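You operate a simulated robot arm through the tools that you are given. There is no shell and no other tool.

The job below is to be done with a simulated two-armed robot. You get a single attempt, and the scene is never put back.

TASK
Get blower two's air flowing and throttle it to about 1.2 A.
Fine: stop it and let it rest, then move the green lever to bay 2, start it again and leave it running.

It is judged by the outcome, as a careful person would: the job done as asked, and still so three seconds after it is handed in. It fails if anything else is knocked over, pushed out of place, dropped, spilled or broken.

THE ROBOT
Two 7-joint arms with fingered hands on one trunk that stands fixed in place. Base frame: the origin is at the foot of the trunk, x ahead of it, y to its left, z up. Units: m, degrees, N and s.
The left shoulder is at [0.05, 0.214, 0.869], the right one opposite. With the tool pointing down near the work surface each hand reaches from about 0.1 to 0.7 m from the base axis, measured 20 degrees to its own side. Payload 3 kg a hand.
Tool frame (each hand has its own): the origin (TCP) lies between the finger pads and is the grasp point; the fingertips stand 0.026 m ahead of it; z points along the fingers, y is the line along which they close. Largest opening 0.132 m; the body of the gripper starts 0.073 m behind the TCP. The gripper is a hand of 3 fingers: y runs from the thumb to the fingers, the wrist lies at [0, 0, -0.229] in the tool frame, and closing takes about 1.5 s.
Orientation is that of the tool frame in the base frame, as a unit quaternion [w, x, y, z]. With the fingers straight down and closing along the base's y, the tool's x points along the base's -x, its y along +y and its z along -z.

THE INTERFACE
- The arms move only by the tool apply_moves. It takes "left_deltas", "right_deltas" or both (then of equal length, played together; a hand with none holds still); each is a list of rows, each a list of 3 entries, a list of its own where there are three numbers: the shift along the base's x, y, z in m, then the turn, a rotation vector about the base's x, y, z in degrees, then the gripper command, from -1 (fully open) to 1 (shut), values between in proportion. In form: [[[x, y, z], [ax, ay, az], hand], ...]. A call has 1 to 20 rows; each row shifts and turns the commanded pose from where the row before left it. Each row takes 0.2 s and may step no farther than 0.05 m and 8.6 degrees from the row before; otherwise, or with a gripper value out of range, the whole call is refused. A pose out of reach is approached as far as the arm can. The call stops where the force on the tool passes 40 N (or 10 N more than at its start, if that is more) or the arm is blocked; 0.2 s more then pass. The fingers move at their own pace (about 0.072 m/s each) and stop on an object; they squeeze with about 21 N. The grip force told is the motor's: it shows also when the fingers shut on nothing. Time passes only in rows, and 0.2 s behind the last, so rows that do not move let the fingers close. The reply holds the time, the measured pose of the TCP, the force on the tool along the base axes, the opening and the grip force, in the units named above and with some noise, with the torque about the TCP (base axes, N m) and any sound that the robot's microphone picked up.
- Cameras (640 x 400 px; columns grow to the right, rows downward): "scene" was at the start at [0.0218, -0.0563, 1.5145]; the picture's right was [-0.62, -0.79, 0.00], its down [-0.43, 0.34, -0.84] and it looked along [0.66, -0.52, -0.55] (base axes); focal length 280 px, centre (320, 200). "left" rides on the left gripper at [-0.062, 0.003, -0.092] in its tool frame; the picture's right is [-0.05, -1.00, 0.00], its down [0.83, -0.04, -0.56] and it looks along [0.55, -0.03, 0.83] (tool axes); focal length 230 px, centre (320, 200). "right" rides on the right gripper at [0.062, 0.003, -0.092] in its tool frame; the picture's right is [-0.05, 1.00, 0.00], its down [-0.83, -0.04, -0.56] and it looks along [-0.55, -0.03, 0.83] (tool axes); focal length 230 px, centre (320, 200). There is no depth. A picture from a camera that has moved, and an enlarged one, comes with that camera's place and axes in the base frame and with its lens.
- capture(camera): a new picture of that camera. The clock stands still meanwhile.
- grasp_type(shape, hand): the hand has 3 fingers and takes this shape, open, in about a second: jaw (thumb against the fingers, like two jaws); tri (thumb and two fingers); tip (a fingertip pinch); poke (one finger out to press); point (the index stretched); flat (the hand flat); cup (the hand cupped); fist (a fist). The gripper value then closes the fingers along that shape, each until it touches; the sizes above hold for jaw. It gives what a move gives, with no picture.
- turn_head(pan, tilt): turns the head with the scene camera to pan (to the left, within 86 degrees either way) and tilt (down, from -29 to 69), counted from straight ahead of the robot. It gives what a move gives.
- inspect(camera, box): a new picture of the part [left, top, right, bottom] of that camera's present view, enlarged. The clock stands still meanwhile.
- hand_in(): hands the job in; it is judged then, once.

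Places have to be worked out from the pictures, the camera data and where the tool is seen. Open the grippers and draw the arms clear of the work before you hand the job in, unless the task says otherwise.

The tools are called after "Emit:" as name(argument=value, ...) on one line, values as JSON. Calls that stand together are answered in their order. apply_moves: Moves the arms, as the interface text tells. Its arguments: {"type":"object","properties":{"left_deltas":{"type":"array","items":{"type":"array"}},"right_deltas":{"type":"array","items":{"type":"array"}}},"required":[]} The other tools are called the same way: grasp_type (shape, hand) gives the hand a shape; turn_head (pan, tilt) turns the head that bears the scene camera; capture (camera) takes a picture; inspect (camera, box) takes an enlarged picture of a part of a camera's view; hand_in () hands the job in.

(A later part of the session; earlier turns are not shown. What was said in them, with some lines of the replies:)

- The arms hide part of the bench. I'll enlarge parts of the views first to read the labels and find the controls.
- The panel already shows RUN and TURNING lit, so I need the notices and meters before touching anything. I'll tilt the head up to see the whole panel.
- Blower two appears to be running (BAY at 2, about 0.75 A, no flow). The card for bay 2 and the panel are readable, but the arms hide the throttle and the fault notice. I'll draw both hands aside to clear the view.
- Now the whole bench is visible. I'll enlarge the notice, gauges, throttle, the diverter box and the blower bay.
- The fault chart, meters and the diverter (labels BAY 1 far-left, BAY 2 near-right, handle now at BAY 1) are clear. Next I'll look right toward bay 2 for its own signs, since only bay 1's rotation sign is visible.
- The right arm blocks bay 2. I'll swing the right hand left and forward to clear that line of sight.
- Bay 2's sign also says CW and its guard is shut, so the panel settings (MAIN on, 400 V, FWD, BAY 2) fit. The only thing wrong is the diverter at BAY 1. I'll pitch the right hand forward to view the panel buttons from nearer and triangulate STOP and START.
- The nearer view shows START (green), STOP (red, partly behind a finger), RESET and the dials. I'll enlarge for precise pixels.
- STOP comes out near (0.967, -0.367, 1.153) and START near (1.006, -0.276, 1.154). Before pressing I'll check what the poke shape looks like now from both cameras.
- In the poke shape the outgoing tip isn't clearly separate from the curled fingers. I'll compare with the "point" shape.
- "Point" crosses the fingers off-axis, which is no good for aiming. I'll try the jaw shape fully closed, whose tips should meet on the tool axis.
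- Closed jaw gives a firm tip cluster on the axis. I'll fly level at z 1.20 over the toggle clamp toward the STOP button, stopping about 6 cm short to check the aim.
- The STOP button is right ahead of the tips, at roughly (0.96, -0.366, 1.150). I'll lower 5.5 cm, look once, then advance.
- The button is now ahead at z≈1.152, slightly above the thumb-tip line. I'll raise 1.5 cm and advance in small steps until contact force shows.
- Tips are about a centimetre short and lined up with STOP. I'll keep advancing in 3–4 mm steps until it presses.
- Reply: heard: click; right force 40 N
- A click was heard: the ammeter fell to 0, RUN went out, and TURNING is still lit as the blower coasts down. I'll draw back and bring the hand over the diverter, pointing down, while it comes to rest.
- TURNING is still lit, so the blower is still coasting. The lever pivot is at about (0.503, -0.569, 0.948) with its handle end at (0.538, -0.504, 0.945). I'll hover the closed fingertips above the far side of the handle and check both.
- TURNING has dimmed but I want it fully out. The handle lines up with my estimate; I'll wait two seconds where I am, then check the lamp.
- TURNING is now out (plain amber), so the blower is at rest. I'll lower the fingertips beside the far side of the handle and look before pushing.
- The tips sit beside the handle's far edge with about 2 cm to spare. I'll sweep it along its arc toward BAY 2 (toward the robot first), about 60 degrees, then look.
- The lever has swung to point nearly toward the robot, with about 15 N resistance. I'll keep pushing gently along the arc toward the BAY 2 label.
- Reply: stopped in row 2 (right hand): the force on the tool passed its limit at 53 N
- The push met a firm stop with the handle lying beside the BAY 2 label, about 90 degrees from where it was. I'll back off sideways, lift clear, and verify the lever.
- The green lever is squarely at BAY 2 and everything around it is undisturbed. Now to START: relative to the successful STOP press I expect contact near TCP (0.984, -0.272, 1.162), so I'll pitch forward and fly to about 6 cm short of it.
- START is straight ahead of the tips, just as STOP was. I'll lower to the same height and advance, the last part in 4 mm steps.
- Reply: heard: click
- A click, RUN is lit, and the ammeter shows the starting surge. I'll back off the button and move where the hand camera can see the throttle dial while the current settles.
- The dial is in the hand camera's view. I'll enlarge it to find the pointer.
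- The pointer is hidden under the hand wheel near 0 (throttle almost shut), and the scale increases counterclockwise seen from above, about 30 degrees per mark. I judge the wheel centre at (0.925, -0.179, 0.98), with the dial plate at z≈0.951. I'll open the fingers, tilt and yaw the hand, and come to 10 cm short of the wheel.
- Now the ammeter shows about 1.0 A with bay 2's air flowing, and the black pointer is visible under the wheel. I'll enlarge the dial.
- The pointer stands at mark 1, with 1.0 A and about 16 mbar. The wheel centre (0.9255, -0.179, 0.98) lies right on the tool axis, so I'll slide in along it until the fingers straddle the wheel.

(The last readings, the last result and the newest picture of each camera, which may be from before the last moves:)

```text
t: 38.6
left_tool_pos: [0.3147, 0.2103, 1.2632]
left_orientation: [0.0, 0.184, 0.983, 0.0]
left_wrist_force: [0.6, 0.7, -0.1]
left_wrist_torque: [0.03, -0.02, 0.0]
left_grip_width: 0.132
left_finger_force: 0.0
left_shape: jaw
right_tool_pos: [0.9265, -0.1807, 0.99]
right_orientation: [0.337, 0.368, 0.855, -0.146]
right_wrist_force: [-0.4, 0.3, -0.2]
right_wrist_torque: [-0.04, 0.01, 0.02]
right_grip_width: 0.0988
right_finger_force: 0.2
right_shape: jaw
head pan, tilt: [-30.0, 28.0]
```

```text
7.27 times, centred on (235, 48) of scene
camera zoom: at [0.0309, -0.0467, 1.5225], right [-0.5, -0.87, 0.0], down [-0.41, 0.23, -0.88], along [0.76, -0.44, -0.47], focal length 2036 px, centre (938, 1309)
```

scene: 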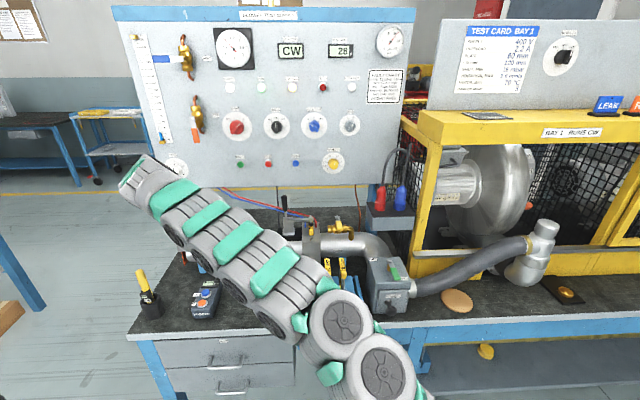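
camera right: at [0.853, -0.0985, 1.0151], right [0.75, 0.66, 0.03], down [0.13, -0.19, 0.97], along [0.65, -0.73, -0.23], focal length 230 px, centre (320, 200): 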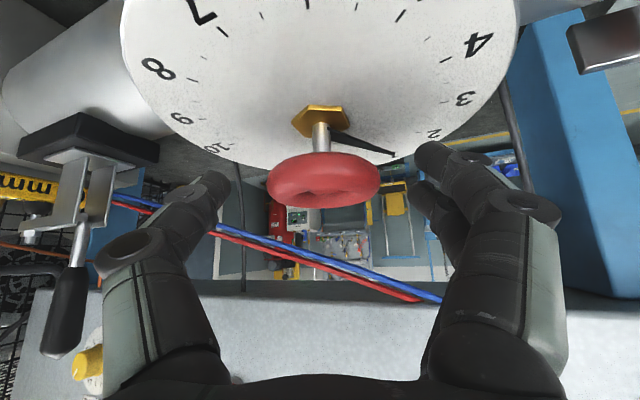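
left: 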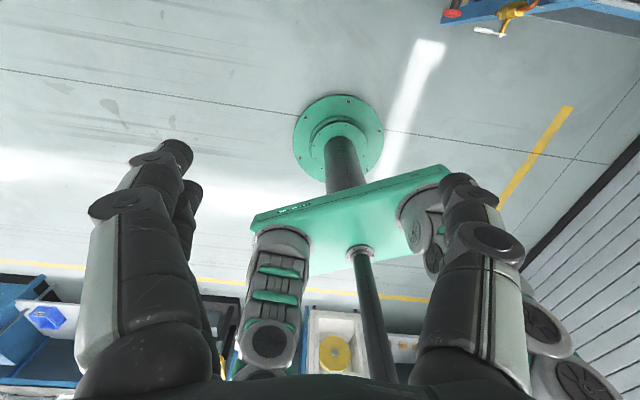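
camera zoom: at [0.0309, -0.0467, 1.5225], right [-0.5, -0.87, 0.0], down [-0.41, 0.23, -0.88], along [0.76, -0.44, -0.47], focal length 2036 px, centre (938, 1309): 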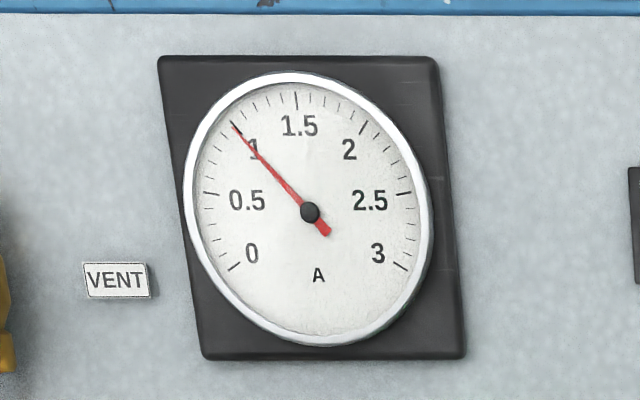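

The wheel sits centred between the fingers, just above the dial, and the ammeter is steady at 1.0 A. I'll close on it.

Emit:
apply_moves(right_deltas=[[[0, 0, -0.003], [0, 0, 0], 0], [[0, 0, 0], [0, 0, 0], 0.3], [[0, 0, 0], [0, 0, 0], 0.6], [[0, 0, 0], [0, 0, 0], 1], [[0, 0, 0], [0, 0, 0], 1], [[0, 0, 0], [0, 0, 0], 1]])

Emit:
capture(camera="right")

Emit:
inspect(camera="scene", box=[205, 20, 265, 75])

```text
t: 40.0
left_tool_pos: [0.3143, 0.21, 1.2636]
left_orientation: [0.0, 0.184, 0.983, -0.001]
left_wrist_force: [0.0, -0.3, 0.2]
left_wrist_torque: [0.03, -0.01, 0.01]
left_grip_width: 0.1317
left_finger_force: 0.1
left_shape: jaw
right_tool_pos: [0.9251, -0.1803, 0.9884]
right_orientation: [0.337, 0.367, 0.855, -0.146]
right_wrist_force: [2.9, -2.5, -3.7]
right_wrist_torque: [-0.2, 0.13, 0.0]
right_grip_width: 0.042
right_finger_force: 21.3
right_shape: jaw
head pan, tilt: [-30.0, 28.0]
```

```text
taken
camera right: at [0.8528, -0.099, 1.012], right [0.75, 0.66, 0.03], down [0.13, -0.19, 0.97], along [0.65, -0.73, -0.23], focal length 230 px, centre (320, 200)
```

right: 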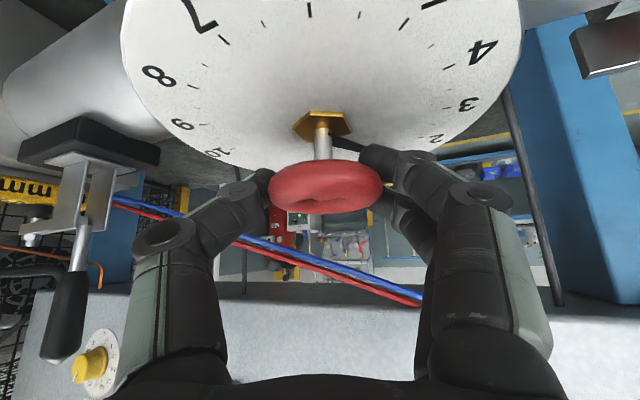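

```text
7.27 times, centred on (235, 48) of scene
camera zoom: at [0.031, -0.0468, 1.5225], right [-0.5, -0.87, 0.0], down [-0.41, 0.23, -0.88], along [0.76, -0.44, -0.47], focal length 2036 px, centre (938, 1309)
```

zoom: 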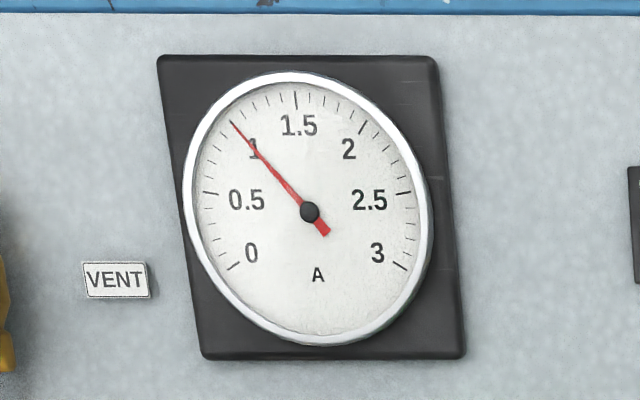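

The fingers hold the rim (21 N) and nothing has shifted. I'll turn the wheel counterclockwise (opening) by 24 degrees and read the ammeter.

Emit:
apply_moves(right_deltas=[[[0, 0, 0], [0, 0, 8], 1], [[0, 0, 0], [0, 0, 8], 1], [[0, 0, 0], [0, 0, 8], 1], [[0, 0, 0], [0, 0, 0], 1], [[0, 0, 0], [0, 0, 0], 1]])

Emit:
capture(camera="right")

Emit:
inspect(camera="scene", box=[205, 20, 265, 75])

```text
t: 41.2
left_tool_pos: [0.3152, 0.2087, 1.2635]
left_orientation: [0.0, 0.185, 0.983, 0.0]
left_wrist_force: [0.1, -0.2, 0.2]
left_wrist_torque: [0.01, 0.0, -0.03]
left_grip_width: 0.1316
left_finger_force: 0.1
left_shape: jaw
right_tool_pos: [0.9253, -0.1805, 0.9871]
right_orientation: [0.36, 0.182, 0.912, -0.074]
right_wrist_force: [13.5, -10.8, -4.2]
right_wrist_torque: [-0.44, -0.03, -0.03]
right_grip_width: 0.041
right_finger_force: 21.1
right_shape: jaw
head pan, tilt: [-30.0, 28.0]
```

```text
taken
camera right: at [0.8262, -0.1353, 1.0121], right [0.42, 0.91, 0.03], down [0.19, -0.13, 0.97], along [0.89, -0.4, -0.23], focal length 230 px, centre (320, 200)
```

right: 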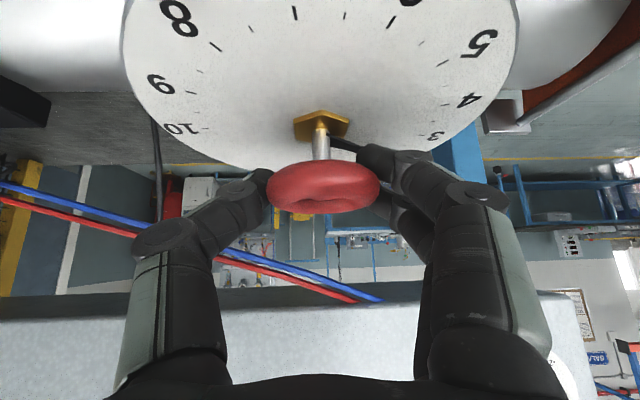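

```text
7.27 times, centred on (235, 48) of scene
camera zoom: at [0.0312, -0.0469, 1.5225], right [-0.5, -0.87, 0.0], down [-0.41, 0.23, -0.88], along [0.76, -0.44, -0.47], focal length 2036 px, centre (938, 1309)
```

zoom: 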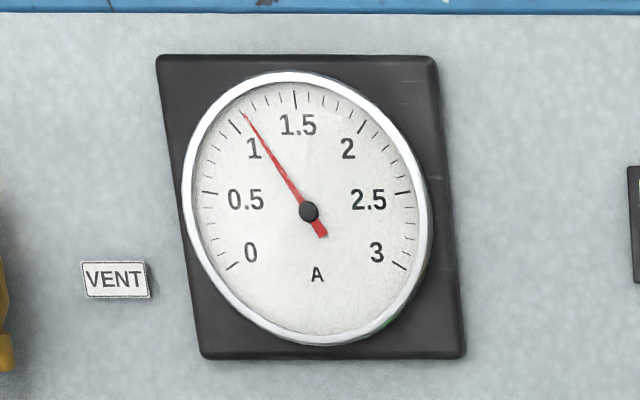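

The needle rose to about 1.1 A with the wheel following. I'll ease the side load by 2 mm and turn another 16 degrees.

Emit:
apply_moves(right_deltas=[[[0.0015, -0.001, 0], [0, 0, 8], 1], [[0, 0, 0], [0, 0, 8], 1], [[0, 0, 0], [0, 0, 0], 1], [[0, 0, 0], [0, 0, 0], 1], [[0, 0, 0], [0, 0, 0], 1]])

Emit:
capture(camera="right")

Emit:
inspect(camera="scene", box=[205, 20, 265, 75])

```text
t: 42.4
left_tool_pos: [0.3153, 0.2107, 1.2638]
left_orientation: [0.0, 0.184, 0.983, -0.001]
left_wrist_force: [0.2, 0.0, 0.2]
left_wrist_torque: [0.0, -0.02, 0.0]
left_grip_width: 0.1317
left_finger_force: 0.1
left_shape: jaw
right_tool_pos: [0.9269, -0.1806, 0.988]
right_orientation: [0.366, 0.053, 0.929, -0.022]
right_wrist_force: [-0.9, -5.6, -6.5]
right_wrist_torque: [-0.44, 0.04, 0.02]
right_grip_width: 0.0409
right_finger_force: 21.3
right_shape: jaw
head pan, tilt: [-30.0, 28.0]
```

```text
taken
camera right: at [0.8192, -0.1641, 1.0118], right [0.15, 0.99, 0.03], down [0.22, -0.07, 0.97], along [0.96, -0.14, -0.23], focal length 230 px, centre (320, 200)
```

right: 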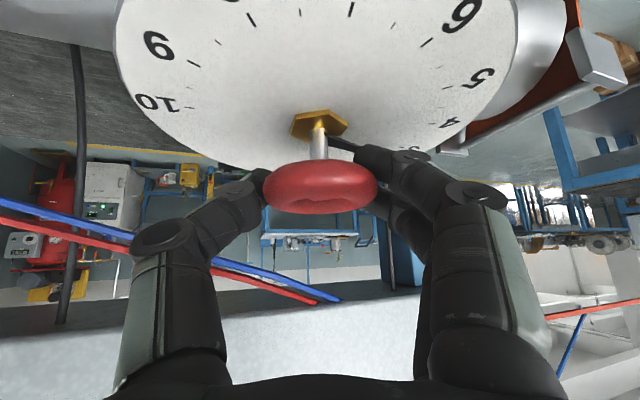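

```text
7.27 times, centred on (235, 48) of scene
camera zoom: at [0.031, -0.0468, 1.5225], right [-0.5, -0.87, 0.0], down [-0.41, 0.23, -0.88], along [0.76, -0.44, -0.47], focal length 2036 px, centre (938, 1309)
```

zoom: 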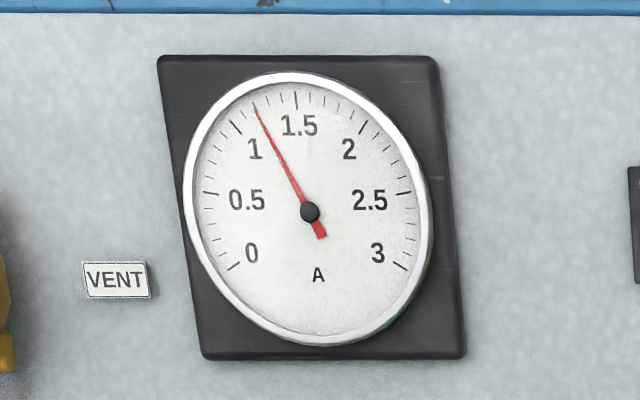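

The needle is close to 1.2 A. I'll wait a second for it to settle and read it at higher magnification.

Emit:
apply_moves(right_deltas=[[[0, 0, 0], [0, 0, 0], 1], [[0, 0, 0], [0, 0, 0], 1], [[0, 0, 0], [0, 0, 0], 1], [[0, 0, 0], [0, 0, 0], 1], [[0, 0, 0], [0, 0, 0], 1]])

Emit:
inspect(camera="scene", box=[221, 27, 248, 47])

```text
t: 43.6
left_tool_pos: [0.315, 0.2103, 1.2635]
left_orientation: [-0.001, 0.184, 0.983, 0.0]
left_wrist_force: [0.0, -0.5, -0.5]
left_wrist_torque: [0.01, 0.03, 0.02]
left_grip_width: 0.1318
left_finger_force: 0.1
left_shape: jaw
right_tool_pos: [0.9272, -0.1805, 0.9883]
right_orientation: [0.367, 0.054, 0.929, -0.022]
right_wrist_force: [-0.6, -3.4, -6.3]
right_wrist_torque: [-0.43, 0.05, 0.01]
right_grip_width: 0.0406
right_finger_force: 21.1
right_shape: jaw
head pan, tilt: [-30.0, 28.0]
```

```text
16.00 times, centred on (234, 37) of scene
camera zoom: at [0.031, -0.0468, 1.5225], right [-0.5, -0.87, 0.0], down [-0.41, 0.23, -0.88], along [0.76, -0.44, -0.47], focal length 4478 px, centre (1688, 2808)
```

zoom: 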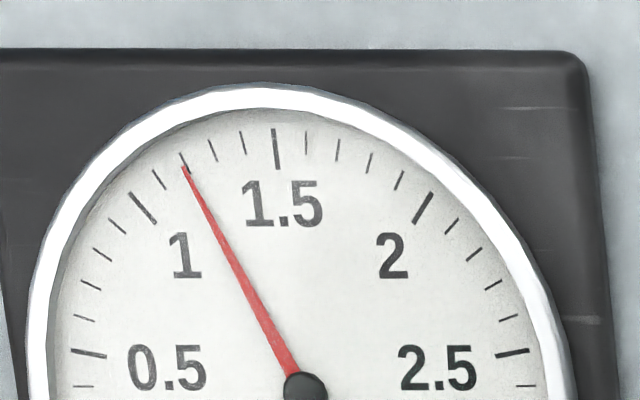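

The needle sits on the 1.2 tick. I'll release the wheel, then withdraw back along the tool axis and re-read.

Emit:
apply_moves(right_deltas=[[[0, 0, 0], [0, 0, 0], 0], [[0, 0, 0], [0, 0, 0], -0.3], [[0, 0, 0], [0, 0, 0], -0.6], [[0, 0, 0], [0, 0, 0], -0.6], [[0, 0, 0], [0, 0, 0], -0.6], [[-0.0204, 0.0024, 0.022], [0, 0, 0], -0.6], [[-0.0204, 0.0024, 0.022], [0, 0, 0], -0.6], [[-0.0204, 0.0024, 0.022], [0, 0, 0], -0.6], [[-0.0204, 0.0024, 0.022], [0, 0, 0], -0.6], [[-0.0204, 0.0024, 0.022], [0, 0, 0], -0.6]])

Emit:
capture(camera="right")

Emit:
inspect(camera="scene", box=[221, 27, 248, 47])

Emit:
capture(camera="scene")

```text
t: 45.8
left_tool_pos: [0.315, 0.2102, 1.2636]
left_orientation: [0.0, 0.184, 0.983, 0.0]
left_wrist_force: [1.1, -0.6, 0.2]
left_wrist_torque: [0.02, 0.02, 0.01]
left_grip_width: 0.1318
left_finger_force: 0.0
left_shape: jaw
right_tool_pos: [0.8237, -0.1682, 1.0971]
right_orientation: [0.366, 0.054, 0.929, -0.022]
right_wrist_force: [-0.2, 0.1, 0.1]
right_wrist_torque: [0.01, -0.05, -0.03]
right_grip_width: 0.1051
right_finger_force: 0.0
right_shape: jaw
head pan, tilt: [-30.0, 28.0]
```

```text
taken
camera right: at [0.7158, -0.1523, 1.1216], right [0.15, 0.99, 0.03], down [0.22, -0.07, 0.97], along [0.96, -0.14, -0.23], focal length 230 px, centre (320, 200)
```

right: 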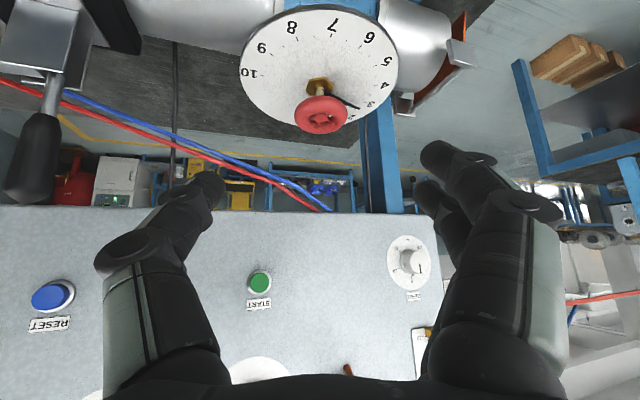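

```text
16.00 times, centred on (234, 37) of scene
camera zoom: at [0.0309, -0.0467, 1.5225], right [-0.5, -0.87, 0.0], down [-0.41, 0.23, -0.88], along [0.76, -0.44, -0.47], focal length 4478 px, centre (1688, 2808)
```

zoom: 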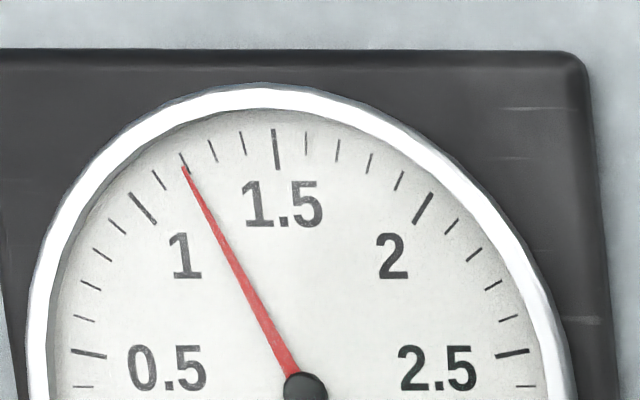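

```text
taken
```

scene: 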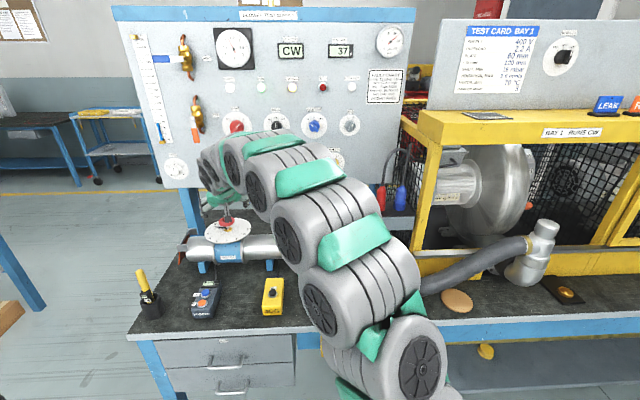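

Released cleanly: the ammeter holds 1.2 A, RUN is lit and the run time counts on. I'll lift and draw the right arm back, fingers open, then check the whole scene.

Emit:
apply_moves(right_deltas=[[[-0.02, 0, 0.04], [0, 0, 0], -1], [[-0.02, 0, 0.04], [0, 0, 0], -1], [[-0.03, 0, 0.035], [0, 0, 0], -1], [[-0.04, -0.01, 0.02], [0, 8, 0], -1], [[-0.04, -0.02, 0.01], [0, 8, 0], -1], [[-0.04, -0.02, 0], [0, 8, 0], -1], [[-0.04, -0.02, 0], [0, 8, 0], -1], [[-0.04, -0.02, 0], [0, 8, 0], -1], [[-0.04, -0.025, 0], [0, 0, 0], -1], [[-0.04, -0.025, 0], [0, 0, 0], -1], [[-0.04, -0.025, 0], [0, 0, 0], -1], [[-0.04, -0.025, 0], [0, 0, 0], -1], [[-0.03, -0.03, 0], [0, 0, 0], -1], [[-0.03, -0.03, 0], [0, 0, 0], -1], [[-0.03, -0.03, 0], [0, 0, 0], -1], [[0, 0, 0], [0, 0, 0], -1]])

Emit:
capture(camera="scene")

Emit:
inspect(camera="scene", box=[200, 20, 420, 180])

Emit:
inspect(camera="scene", box=[221, 27, 248, 47])

Emit:
inspect(camera="scene", box=[120, 190, 440, 350])

```text
t: 49.2
left_tool_pos: [0.3145, 0.21, 1.2637]
left_orientation: [0.001, 0.184, 0.983, 0.001]
left_wrist_force: [1.2, 0.0, -0.4]
left_wrist_torque: [-0.03, 0.0, 0.0]
left_grip_width: 0.1319
left_finger_force: 0.0
left_shape: jaw
right_tool_pos: [0.3054, -0.4499, 1.2425]
right_orientation: [0.028, 0.043, 0.998, -0.039]
right_wrist_force: [1.2, -0.2, -0.3]
right_wrist_torque: [0.04, -0.01, 0.04]
right_grip_width: 0.1322
right_finger_force: 0.2
right_shape: jaw
head pan, tilt: [-30.0, 28.0]
```

```text
taken
```

scene: 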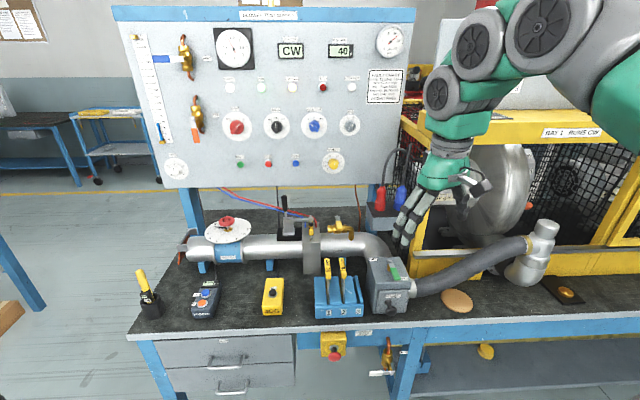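

```text
2.50 times, centred on (310, 100) of scene
camera zoom: at [0.0309, -0.0467, 1.5225], right [-0.5, -0.87, 0.0], down [-0.41, 0.23, -0.88], along [0.76, -0.44, -0.47], focal length 700 px, centre (345, 450)
```

zoom: 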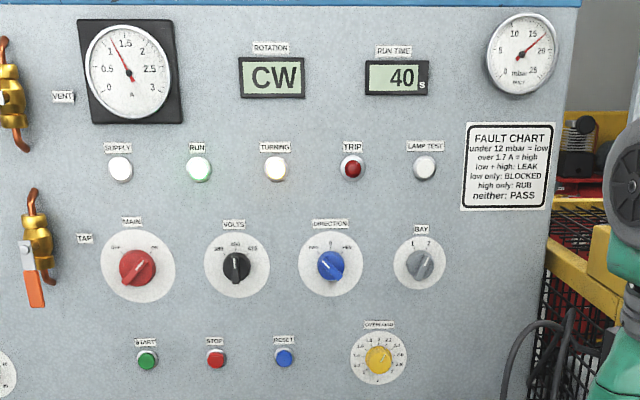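

```text
16.00 times, centred on (234, 37) of scene
camera zoom: at [0.0309, -0.0467, 1.5225], right [-0.5, -0.87, 0.0], down [-0.41, 0.23, -0.88], along [0.76, -0.44, -0.47], focal length 4478 px, centre (1688, 2808)
```

zoom: 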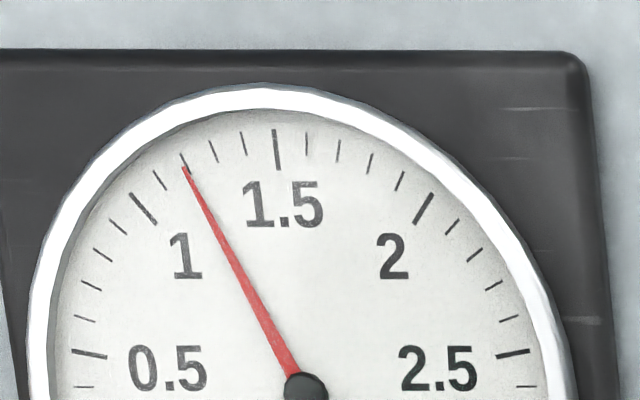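

```text
2.00 times, centred on (280, 270) of scene
camera zoom: at [0.0309, -0.0467, 1.5225], right [-0.5, -0.87, 0.0], down [-0.41, 0.23, -0.88], along [0.76, -0.44, -0.47], focal length 560 px, centre (400, 60)
```

zoom: 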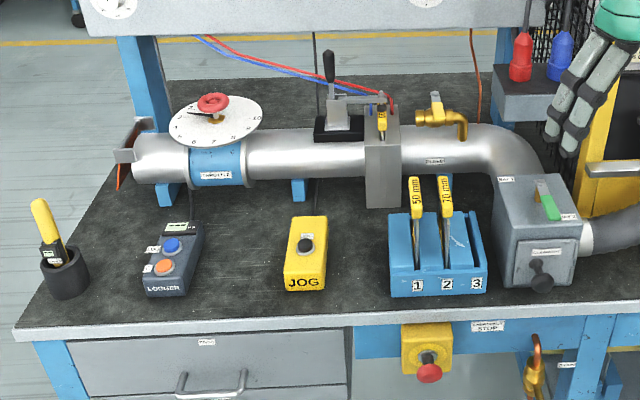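

Everything checks out: blower two is running CW at 1.2 A with duct pressure showing, the green lever is at BAY 2, no trip, nothing displaced, and both arms are clear with hands open. I'm handing in.

Emit:
hand_in()

```text
The job is handed in.
```

Blower two's air is now flowing, and it is running throttled to 1.2 A, steady on the ammeter when I handed in.

- **Stop and rest:** I pressed STOP and waited until the TURNING lamp went out before touching anything else.
- **Green lever:** I moved it from BAY 1 to BAY 2, where it met a firm stop.
- **Restart:** I pressed START. With the throttle at mark 1 it settled at about 1.0 A, with about 16 mbar in the duct.
- **Throttle:** I opened the throttle wheel to roughly mark 2.3, which brought the current up to 1.2 A. It stayed there after I let go.

At hand-in the RUN and TURNING lamps were lit, rotation read CW as bay 2's sign requires, and the TRIP lamp was out. Nothing looked moved or knocked over, and both arms are clear with hands open.
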